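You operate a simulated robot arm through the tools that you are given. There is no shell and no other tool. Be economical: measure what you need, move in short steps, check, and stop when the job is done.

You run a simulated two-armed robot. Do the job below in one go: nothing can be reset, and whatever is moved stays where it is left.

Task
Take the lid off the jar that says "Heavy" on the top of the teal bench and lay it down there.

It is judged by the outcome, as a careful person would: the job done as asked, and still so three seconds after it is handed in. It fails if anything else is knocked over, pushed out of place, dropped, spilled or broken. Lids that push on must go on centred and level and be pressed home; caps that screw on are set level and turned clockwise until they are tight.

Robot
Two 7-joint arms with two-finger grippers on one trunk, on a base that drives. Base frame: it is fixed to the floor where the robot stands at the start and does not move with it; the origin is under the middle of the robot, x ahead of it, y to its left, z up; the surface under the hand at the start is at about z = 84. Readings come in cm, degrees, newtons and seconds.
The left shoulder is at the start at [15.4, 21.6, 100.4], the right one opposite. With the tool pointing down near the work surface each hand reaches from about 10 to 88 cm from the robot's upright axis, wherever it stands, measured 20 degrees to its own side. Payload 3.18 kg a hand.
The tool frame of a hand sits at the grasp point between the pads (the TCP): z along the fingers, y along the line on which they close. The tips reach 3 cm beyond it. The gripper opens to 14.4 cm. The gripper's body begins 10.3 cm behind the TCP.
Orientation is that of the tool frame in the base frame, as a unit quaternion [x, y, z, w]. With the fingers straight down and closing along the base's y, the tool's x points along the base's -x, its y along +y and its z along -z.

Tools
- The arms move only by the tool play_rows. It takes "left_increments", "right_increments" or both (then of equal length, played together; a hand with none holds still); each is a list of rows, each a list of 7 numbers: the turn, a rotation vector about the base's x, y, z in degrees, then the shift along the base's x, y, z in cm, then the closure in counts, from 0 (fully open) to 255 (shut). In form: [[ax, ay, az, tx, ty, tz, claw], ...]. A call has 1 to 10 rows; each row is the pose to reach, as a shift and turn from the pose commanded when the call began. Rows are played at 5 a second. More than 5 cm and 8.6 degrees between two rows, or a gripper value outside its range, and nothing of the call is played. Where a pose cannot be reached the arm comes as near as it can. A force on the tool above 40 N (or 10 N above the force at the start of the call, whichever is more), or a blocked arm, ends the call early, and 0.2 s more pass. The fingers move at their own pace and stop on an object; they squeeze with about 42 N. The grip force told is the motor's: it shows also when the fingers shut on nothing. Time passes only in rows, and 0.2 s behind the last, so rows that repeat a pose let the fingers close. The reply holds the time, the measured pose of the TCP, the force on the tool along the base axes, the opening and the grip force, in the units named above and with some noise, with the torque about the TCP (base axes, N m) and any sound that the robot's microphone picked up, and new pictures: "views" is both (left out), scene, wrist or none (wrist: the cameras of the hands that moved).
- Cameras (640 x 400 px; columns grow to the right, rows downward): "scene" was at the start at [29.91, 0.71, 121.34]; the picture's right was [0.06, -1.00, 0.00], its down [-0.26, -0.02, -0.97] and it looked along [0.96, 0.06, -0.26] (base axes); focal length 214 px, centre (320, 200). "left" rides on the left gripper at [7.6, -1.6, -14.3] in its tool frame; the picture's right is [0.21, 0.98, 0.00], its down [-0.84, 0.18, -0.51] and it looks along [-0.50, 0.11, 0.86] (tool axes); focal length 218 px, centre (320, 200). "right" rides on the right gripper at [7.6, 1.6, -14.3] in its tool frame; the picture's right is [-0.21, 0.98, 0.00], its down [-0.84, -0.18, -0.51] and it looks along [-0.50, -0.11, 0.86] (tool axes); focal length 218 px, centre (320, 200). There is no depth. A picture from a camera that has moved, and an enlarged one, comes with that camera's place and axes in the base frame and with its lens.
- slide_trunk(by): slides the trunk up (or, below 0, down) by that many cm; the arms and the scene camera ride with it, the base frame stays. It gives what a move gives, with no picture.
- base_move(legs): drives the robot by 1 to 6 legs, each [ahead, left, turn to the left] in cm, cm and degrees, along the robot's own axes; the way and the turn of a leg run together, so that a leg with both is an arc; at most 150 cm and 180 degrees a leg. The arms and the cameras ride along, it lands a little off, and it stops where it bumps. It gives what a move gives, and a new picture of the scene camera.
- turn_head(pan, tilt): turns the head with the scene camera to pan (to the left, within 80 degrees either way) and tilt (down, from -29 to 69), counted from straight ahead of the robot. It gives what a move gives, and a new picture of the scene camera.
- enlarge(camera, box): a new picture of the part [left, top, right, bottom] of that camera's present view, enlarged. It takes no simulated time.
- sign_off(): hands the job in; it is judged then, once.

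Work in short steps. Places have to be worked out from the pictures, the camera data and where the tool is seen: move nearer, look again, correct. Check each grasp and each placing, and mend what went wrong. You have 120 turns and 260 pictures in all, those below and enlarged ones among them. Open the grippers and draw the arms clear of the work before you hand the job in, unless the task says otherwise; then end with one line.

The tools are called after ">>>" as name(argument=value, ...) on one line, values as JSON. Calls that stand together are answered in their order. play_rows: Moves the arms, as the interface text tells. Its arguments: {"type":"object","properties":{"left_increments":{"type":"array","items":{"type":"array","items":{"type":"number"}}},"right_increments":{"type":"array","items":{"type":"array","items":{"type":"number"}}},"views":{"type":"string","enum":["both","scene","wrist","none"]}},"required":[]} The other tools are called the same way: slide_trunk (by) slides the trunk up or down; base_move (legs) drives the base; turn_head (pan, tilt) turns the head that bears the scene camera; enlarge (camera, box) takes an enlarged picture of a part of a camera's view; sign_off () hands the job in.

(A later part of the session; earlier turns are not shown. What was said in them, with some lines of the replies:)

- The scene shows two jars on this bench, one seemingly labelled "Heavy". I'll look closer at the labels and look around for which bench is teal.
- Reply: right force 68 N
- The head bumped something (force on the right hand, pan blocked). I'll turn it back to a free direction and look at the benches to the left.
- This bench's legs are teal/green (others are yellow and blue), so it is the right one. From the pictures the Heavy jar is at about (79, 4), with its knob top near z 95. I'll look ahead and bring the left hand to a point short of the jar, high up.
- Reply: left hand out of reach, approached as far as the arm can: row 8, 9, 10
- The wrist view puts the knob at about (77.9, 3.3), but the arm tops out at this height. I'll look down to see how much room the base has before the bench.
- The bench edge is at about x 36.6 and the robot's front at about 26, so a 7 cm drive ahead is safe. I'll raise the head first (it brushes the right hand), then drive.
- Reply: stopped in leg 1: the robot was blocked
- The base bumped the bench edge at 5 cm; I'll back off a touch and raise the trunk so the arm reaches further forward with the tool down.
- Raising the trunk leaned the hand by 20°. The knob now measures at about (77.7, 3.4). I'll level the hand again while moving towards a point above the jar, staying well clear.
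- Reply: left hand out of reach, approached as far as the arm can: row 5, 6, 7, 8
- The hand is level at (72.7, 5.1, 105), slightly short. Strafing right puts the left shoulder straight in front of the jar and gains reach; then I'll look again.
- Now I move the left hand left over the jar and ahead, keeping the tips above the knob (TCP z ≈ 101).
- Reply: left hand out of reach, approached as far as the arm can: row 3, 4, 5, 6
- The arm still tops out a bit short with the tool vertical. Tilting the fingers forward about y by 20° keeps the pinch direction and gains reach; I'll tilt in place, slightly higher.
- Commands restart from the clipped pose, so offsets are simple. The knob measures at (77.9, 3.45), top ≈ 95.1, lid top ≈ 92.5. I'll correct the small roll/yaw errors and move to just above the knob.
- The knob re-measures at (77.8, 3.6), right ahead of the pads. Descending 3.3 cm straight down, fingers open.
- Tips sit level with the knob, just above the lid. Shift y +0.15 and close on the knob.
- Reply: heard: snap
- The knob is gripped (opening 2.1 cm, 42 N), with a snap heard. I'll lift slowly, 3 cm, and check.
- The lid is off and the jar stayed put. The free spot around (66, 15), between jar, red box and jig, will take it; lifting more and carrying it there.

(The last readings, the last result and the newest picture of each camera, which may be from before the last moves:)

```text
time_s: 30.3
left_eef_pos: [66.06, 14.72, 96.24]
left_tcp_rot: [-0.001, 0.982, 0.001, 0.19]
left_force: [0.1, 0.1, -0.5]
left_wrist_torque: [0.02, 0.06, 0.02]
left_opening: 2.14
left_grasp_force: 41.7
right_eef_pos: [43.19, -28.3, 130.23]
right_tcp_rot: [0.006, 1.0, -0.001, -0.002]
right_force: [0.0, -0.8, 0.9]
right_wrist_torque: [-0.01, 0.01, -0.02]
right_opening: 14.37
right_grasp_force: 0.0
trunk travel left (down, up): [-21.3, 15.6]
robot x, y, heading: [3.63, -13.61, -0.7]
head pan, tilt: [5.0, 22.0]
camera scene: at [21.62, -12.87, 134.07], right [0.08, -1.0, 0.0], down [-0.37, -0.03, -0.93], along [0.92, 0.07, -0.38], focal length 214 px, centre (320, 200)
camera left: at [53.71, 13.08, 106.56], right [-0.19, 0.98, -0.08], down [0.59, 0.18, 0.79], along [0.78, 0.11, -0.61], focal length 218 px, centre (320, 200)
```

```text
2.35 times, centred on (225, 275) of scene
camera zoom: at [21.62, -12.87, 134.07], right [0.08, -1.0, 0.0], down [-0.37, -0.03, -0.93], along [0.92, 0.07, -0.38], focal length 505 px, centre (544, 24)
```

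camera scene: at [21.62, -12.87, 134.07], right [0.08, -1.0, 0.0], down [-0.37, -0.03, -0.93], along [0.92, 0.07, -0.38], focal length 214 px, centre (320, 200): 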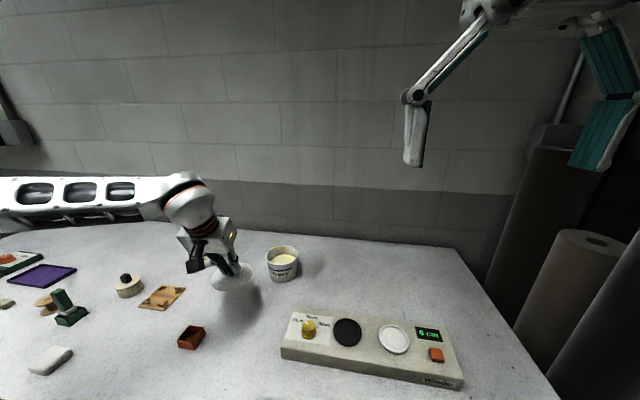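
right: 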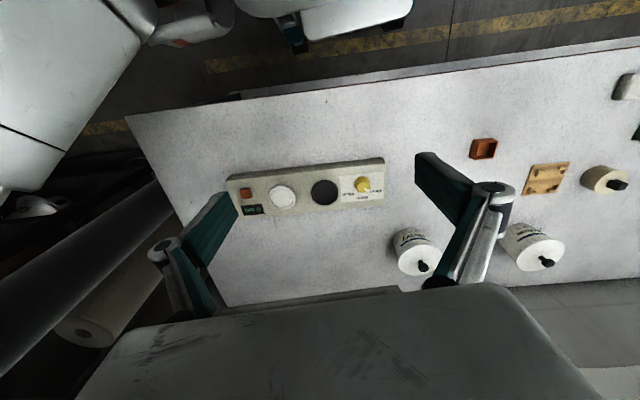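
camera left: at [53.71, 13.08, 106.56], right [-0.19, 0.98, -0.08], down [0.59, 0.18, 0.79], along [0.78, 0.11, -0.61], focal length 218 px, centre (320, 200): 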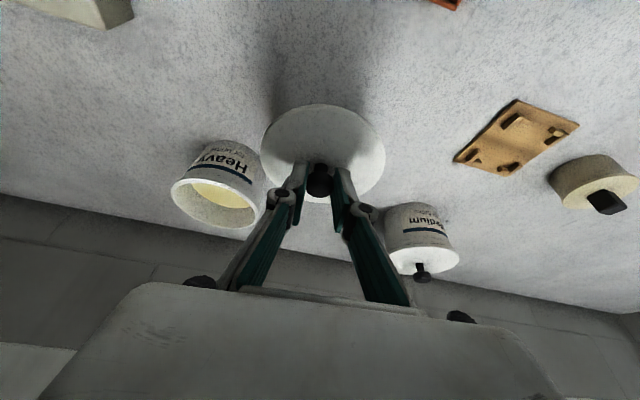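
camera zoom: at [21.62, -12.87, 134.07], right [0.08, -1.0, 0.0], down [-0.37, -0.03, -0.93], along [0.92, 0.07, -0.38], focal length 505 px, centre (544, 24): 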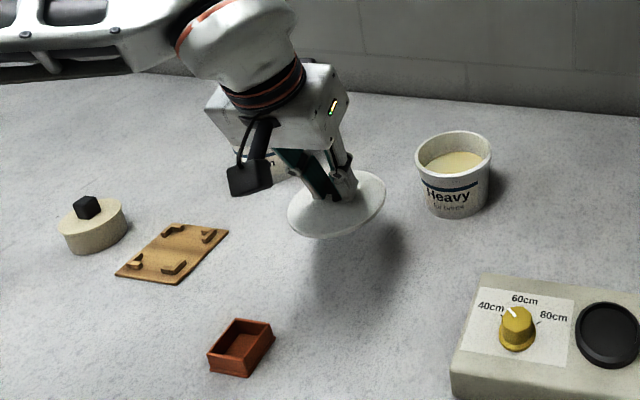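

The spot below is clear. Lowering to about 90.2 first, then by small steps until contact.

>>> play_rows(left_increments=[[0, 0, 0, 0, 0, -1.5, 255], [0, 0, 0, 0, 0, -3, 255], [0, 0, 0, 0, 0, -4.5, 255], [0, 0, 0, 0, 0, -5.5, 255], [0, 0, 0, 0, 0, -6, 255], [0, 0, 0, 0, 0, -6, 255]])

>>> enlarge(camera="scene", box=[160, 220, 300, 330])

```text
time_s: 31.7
left_eef_pos: [66.21, 14.66, 90.27]
left_tcp_rot: [0.0, 0.981, 0.001, 0.192]
left_force: [-0.5, -0.3, -0.3]
left_wrist_torque: [-0.02, -0.02, 0.02]
left_opening: 2.14
left_grasp_force: 42.4
right_eef_pos: [43.07, -28.4, 130.27]
right_tcp_rot: [0.006, 1.0, -0.001, -0.002]
right_force: [-0.3, 0.1, -0.6]
right_wrist_torque: [-0.02, -0.02, -0.01]
right_opening: 14.41
right_grasp_force: 0.2
trunk travel left (down, up): [-21.3, 15.6]
robot x, y, heading: [3.84, -13.58, -0.8]
head pan, tilt: [5.0, 22.0]
camera scene: at [21.56, -12.91, 134.09], right [0.08, -1.0, 0.0], down [-0.37, -0.03, -0.93], along [0.92, 0.07, -0.37], focal length 214 px, centre (320, 200)
camera left: at [53.72, 12.97, 100.61], right [-0.19, 0.98, -0.08], down [0.59, 0.18, 0.79], along [0.78, 0.11, -0.61], focal length 218 px, centre (320, 200)
```

scene: 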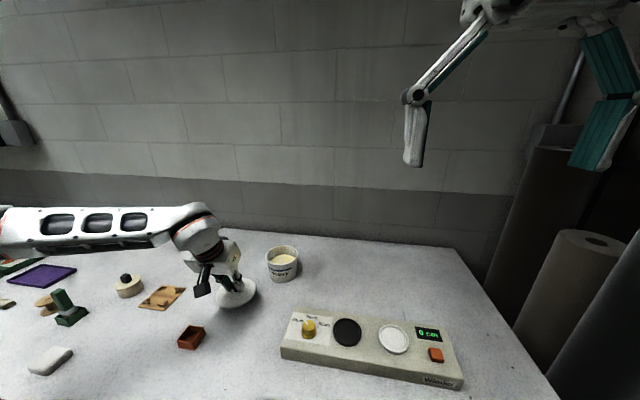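
left: 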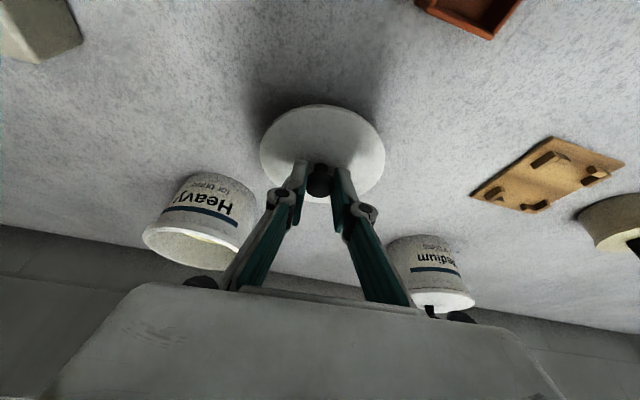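

```text
3.64 times, centred on (230, 275) of scene
camera zoom: at [21.56, -12.91, 134.09], right [0.08, -1.0, 0.0], down [-0.37, -0.03, -0.93], along [0.92, 0.07, -0.37], focal length 780 px, centre (647, -73)
```

zoom: 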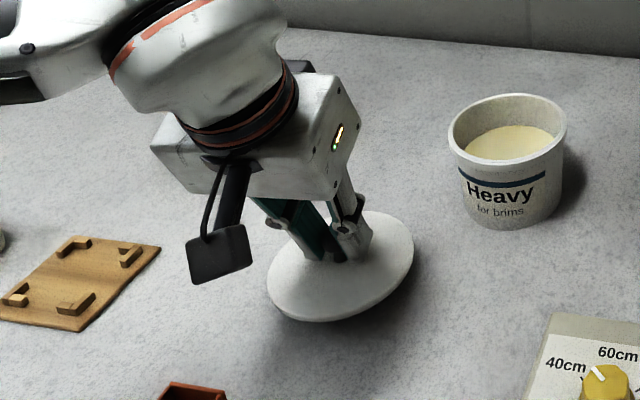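

Still a gap (shadow offset), maybe 1–2 cm. Lowering slowly.

>>> play_rows(left_increments=[[0, 0, 0, 0, 0, -0.2, 255], [0, 0, 0, 0, 0, -0.4, 255], [0, 0, 0, 0, 0, -0.6, 255], [0, 0, 0, 0, 0, -0.8, 255]], views="none")

>>> enlarge(camera="scene", box=[200, 250, 290, 330])

```text
time_s: 32.7
left_eef_pos: [66.11, 14.7, 89.43]
left_tcp_rot: [0.0, 0.981, 0.001, 0.193]
left_force: [-0.2, -0.1, 1.0]
left_wrist_torque: [0.03, -0.01, 0.01]
left_opening: 2.14
left_grasp_force: 42.1
right_eef_pos: [43.15, -28.42, 130.41]
right_tcp_rot: [0.006, 1.0, 0.001, -0.002]
right_force: [-0.2, -0.4, -0.3]
right_wrist_torque: [0.02, 0.01, 0.04]
right_opening: 14.4
right_grasp_force: 0.2
trunk travel left (down, up): [-21.3, 15.6]
robot x, y, heading: [3.42, -13.83, -0.6]
head pan, tilt: [5.0, 22.0]
```

```text
5.00 times, centred on (245, 290) of scene
camera zoom: at [21.57, -12.9, 134.09], right [0.08, -1.0, 0.0], down [-0.37, -0.03, -0.93], along [0.92, 0.07, -0.37], focal length 1072 px, centre (695, -250)
```

zoom: 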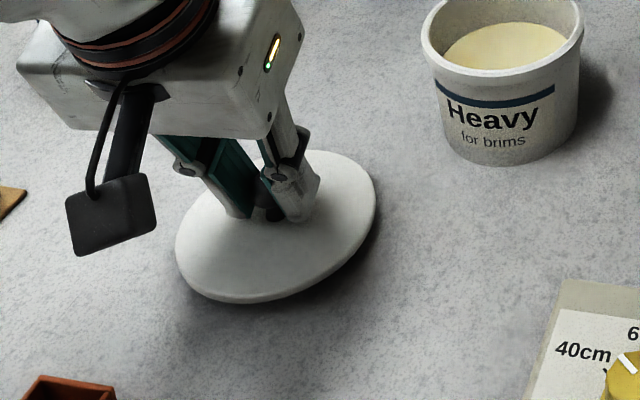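

>>> play_rows(left_increments=[[0, 0, 0, 0, 0, -0.15, 255], [0, 0, 0, 0, 0, -0.3, 255], [0, 0, 0, 0, 0, -0.45, 255], [0, 0, 0, 0, 0, -0.6, 255]], views="none")

>>> enlarge(camera="scene", box=[200, 250, 290, 330])

```text
time_s: 33.7
left_eef_pos: [66.16, 14.54, 88.82]
left_tcp_rot: [0.0, 0.982, 0.001, 0.191]
left_force: [0.4, -0.3, -0.4]
left_wrist_torque: [0.01, -0.01, 0.0]
left_opening: 2.14
left_grasp_force: 41.8
right_eef_pos: [43.01, -28.35, 130.29]
right_tcp_rot: [0.006, 1.0, 0.0, -0.001]
right_force: [0.3, -0.6, 0.3]
right_wrist_torque: [-0.01, -0.01, 0.02]
right_opening: 14.42
right_grasp_force: 0.0
trunk travel left (down, up): [-21.3, 15.6]
robot x, y, heading: [4.09, -13.88, -0.8]
head pan, tilt: [5.0, 22.0]
```

```text
5.00 times, centred on (245, 290) of scene
camera zoom: at [21.57, -12.9, 134.09], right [0.08, -1.0, 0.0], down [-0.37, -0.03, -0.93], along [0.92, 0.07, -0.37], focal length 1072 px, centre (695, -250)
```

zoom: 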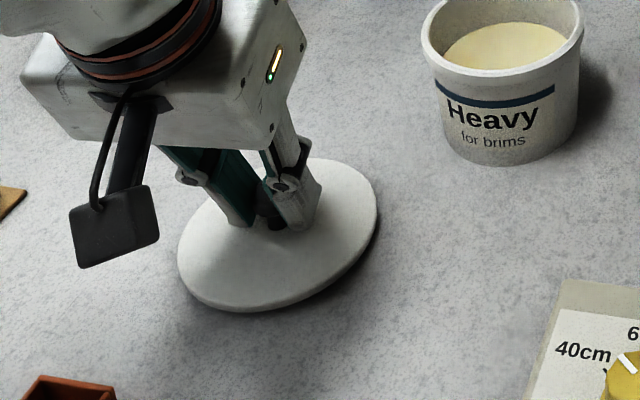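

No contact force yet and a thin gap remains; continuing down in small steps.

>>> play_rows(left_increments=[[0, 0, 0, 0, 0, -0.12, 255], [0, 0, 0, 0, 0, -0.25, 255], [0, 0, 0, 0, 0, -0.38, 255], [0, 0, 0, 0, 0, -0.5, 255]], views="none")

>>> enlarge(camera="scene", box=[200, 250, 290, 330])

```text
time_s: 34.7
left_eef_pos: [66.25, 14.67, 88.36]
left_tcp_rot: [-0.001, 0.981, 0.001, 0.192]
left_force: [-0.5, 0.4, 0.9]
left_wrist_torque: [0.0, 0.0, 0.02]
left_opening: 2.12
left_grasp_force: 41.7
right_eef_pos: [43.15, -28.41, 130.27]
right_tcp_rot: [0.006, 1.0, 0.0, -0.002]
right_force: [0.1, 0.5, 1.3]
right_wrist_torque: [-0.01, 0.01, 0.01]
right_opening: 14.39
right_grasp_force: 0.1
trunk travel left (down, up): [-21.3, 15.6]
robot x, y, heading: [3.43, -13.65, -0.8]
head pan, tilt: [5.0, 22.0]
```

```text
5.00 times, centred on (245, 290) of scene
camera zoom: at [21.56, -12.9, 134.09], right [0.08, -1.0, 0.0], down [-0.37, -0.03, -0.93], along [0.92, 0.07, -0.37], focal length 1072 px, centre (695, -250)
```

zoom: 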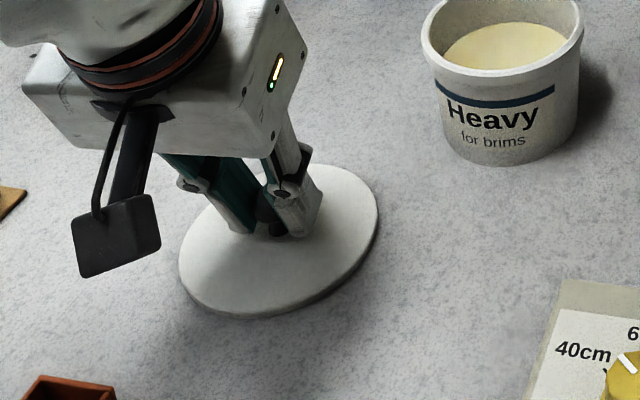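

Still no contact; continuing.

>>> play_rows(left_increments=[[0, 0, 0, 0, 0, -0.12, 255], [0, 0, 0, 0, 0, -0.25, 255], [0, 0, 0, 0, 0, -0.38, 255], [0, 0, 0, 0, 0, -0.5, 255]], views="none")

>>> enlarge(camera="scene", box=[200, 250, 290, 330])

```text
time_s: 35.7
left_eef_pos: [66.18, 14.69, 88.39]
left_tcp_rot: [-0.001, 0.981, 0.0, 0.196]
left_force: [-1.3, 3.3, 26.2]
left_wrist_torque: [0.02, 0.16, 0.1]
left_opening: 2.13
left_grasp_force: 41.9
right_eef_pos: [42.93, -28.4, 130.49]
right_tcp_rot: [0.006, 1.0, 0.0, -0.001]
right_force: [-0.3, 0.4, 0.5]
right_wrist_torque: [0.01, 0.0, -0.03]
right_opening: 14.39
right_grasp_force: 0.1
trunk travel left (down, up): [-21.3, 15.6]
robot x, y, heading: [4.2, -13.54, -0.4]
head pan, tilt: [5.0, 22.0]
```

```text
5.00 times, centred on (245, 290) of scene
camera zoom: at [21.31, -12.95, 134.16], right [0.08, -1.0, 0.0], down [-0.37, -0.03, -0.93], along [0.93, 0.07, -0.37], focal length 1072 px, centre (695, -250)
```

zoom: 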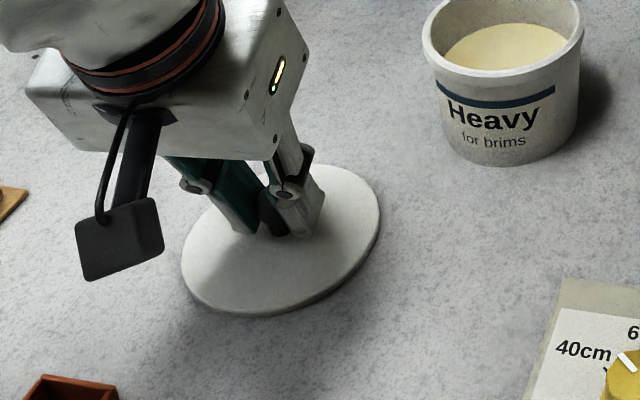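

Contact at z ≈ 88.4 (26 N). I'll ease the pressure off by 0.45 cm, then open the gripper gently.

>>> play_rows(left_increments=[[0, 0, 0, 0, 0, 0.2, 255], [0, 0, 0, 0, 0, 0.42, 255], [0, 0, 0, 0, 0, 0.45, 255], [0, 0, 0, 0, 0, 0.45, 190], [0, 0, 0, 0, 0, 0.45, 150], [0, 0, 0, 0, 0, 0.45, 120], [0, 0, 0, 0, 0, 0.45, 120]])

>>> enlarge(camera="scene", box=[200, 250, 290, 330])

```text
time_s: 37.3
left_eef_pos: [66.14, 14.75, 88.22]
left_tcp_rot: [0.0, 0.981, 0.001, 0.192]
left_force: [1.0, -0.5, 0.0]
left_wrist_torque: [0.02, -0.01, 0.04]
left_opening: 7.63
left_grasp_force: 0.1
right_eef_pos: [43.13, -28.41, 130.37]
right_tcp_rot: [0.006, 1.0, -0.001, -0.002]
right_force: [0.2, 0.5, 0.4]
right_wrist_torque: [0.0, 0.01, -0.02]
right_opening: 14.38
right_grasp_force: 0.0
trunk travel left (down, up): [-21.3, 15.6]
robot x, y, heading: [4.21, -14.08, -0.7]
head pan, tilt: [5.0, 22.0]
camera scene: at [21.57, -12.91, 134.08], right [0.08, -1.0, 0.0], down [-0.37, -0.03, -0.93], along [0.92, 0.07, -0.37], focal length 214 px, centre (320, 200)
camera left: at [53.71, 12.99, 98.61], right [-0.19, 0.98, -0.08], down [0.59, 0.18, 0.79], along [0.78, 0.11, -0.61], focal length 218 px, centre (320, 200)
```

scene: 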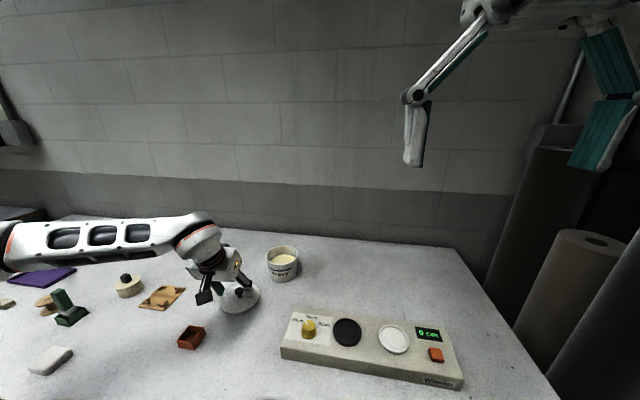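
left: 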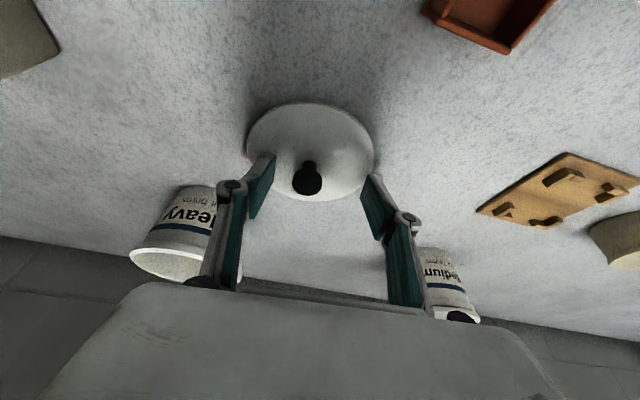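

```text
5.00 times, centred on (245, 290) of scene
camera zoom: at [21.57, -12.91, 134.08], right [0.08, -1.0, 0.0], down [-0.37, -0.03, -0.93], along [0.92, 0.07, -0.37], focal length 1072 px, centre (695, -250)
```

zoom: 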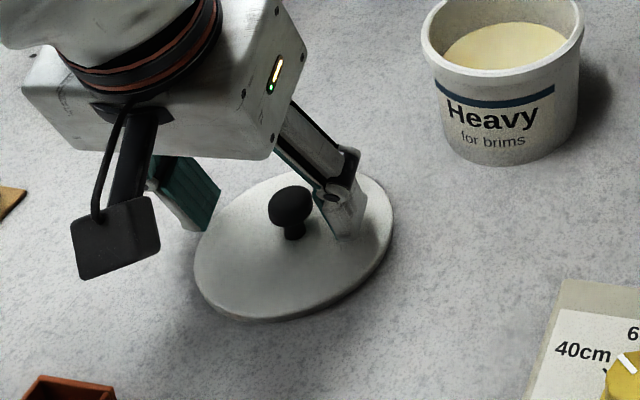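

The lid is released and standing on the bench with the knob free between the fingers. Raising the hand straight up and drawing back.

>>> play_rows(left_increments=[[0, 0, 0, 0, -0.8, 0.5, 120], [0, 0, 0, 0, -0.8, 2, 120], [0, 0, 0, 0, -0.8, 5, 110], [0, 0, 0, -2, 1, 9, 100], [0, 0, 0, -5, 3, 12, 60], [0, 0, 0, -8, 6, 14, 0], [0, 0, 0, -11, 9, 16, 0], [0, 0, 0, -14, 12, 18, 0]])

>>> enlarge(camera="scene", box=[160, 220, 310, 330])

```text
time_s: 39.1
left_eef_pos: [52.05, 26.83, 106.34]
left_tcp_rot: [-0.001, 0.981, 0.001, 0.193]
left_force: [0.1, -0.5, 0.6]
left_wrist_torque: [-0.06, -0.03, -0.01]
left_opening: 14.4
left_grasp_force: 0.1
right_eef_pos: [43.05, -28.21, 130.34]
right_tcp_rot: [0.007, 1.0, -0.001, -0.002]
right_force: [-0.3, 0.4, -1.1]
right_wrist_torque: [0.0, -0.04, -0.01]
right_opening: 14.37
right_grasp_force: 0.0
trunk travel left (down, up): [-21.3, 15.6]
robot x, y, heading: [3.97, -13.16, -0.8]
head pan, tilt: [5.0, 22.0]
camera scene: at [21.45, -12.83, 134.12], right [0.08, -1.0, 0.0], down [-0.37, -0.03, -0.93], along [0.92, 0.07, -0.37], focal length 214 px, centre (320, 200)
camera left: at [39.64, 25.16, 116.64], right [-0.19, 0.98, -0.08], down [0.59, 0.18, 0.79], along [0.79, 0.11, -0.61], focal length 218 px, centre (320, 200)
```

scene: 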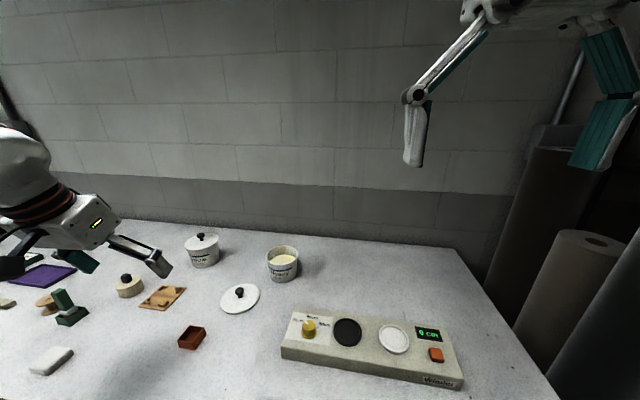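
left: 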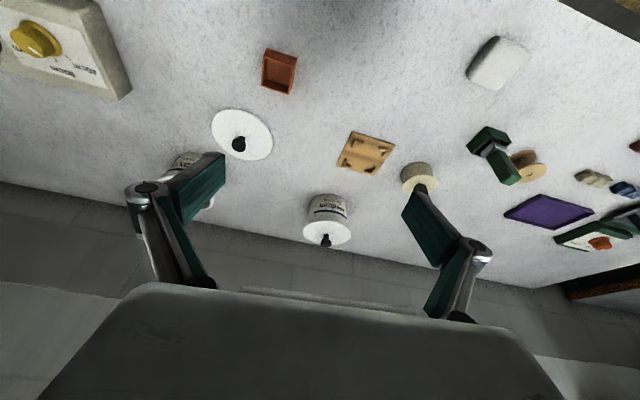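

```text
3.64 times, centred on (235, 275) of scene
camera zoom: at [21.45, -12.83, 134.12], right [0.08, -1.0, 0.0], down [-0.37, -0.03, -0.93], along [0.92, 0.07, -0.37], focal length 780 px, centre (629, -73)
```

zoom: 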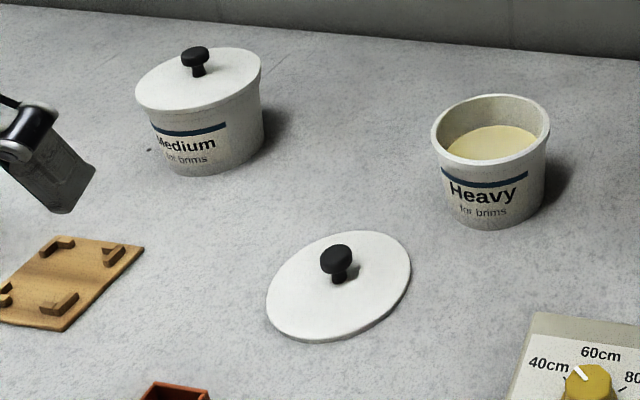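

The lid lies flat on the bench beside the open "Heavy" jar. Nothing else has moved, the left arm is clear and both grippers are open, so I'm handing the job in.

>>> sign_off()

```text
The job is handed in.
```

The lid is off the "Heavy" jar and lying flat, knob up, on the teal bench beside it; the jar stayed in place.
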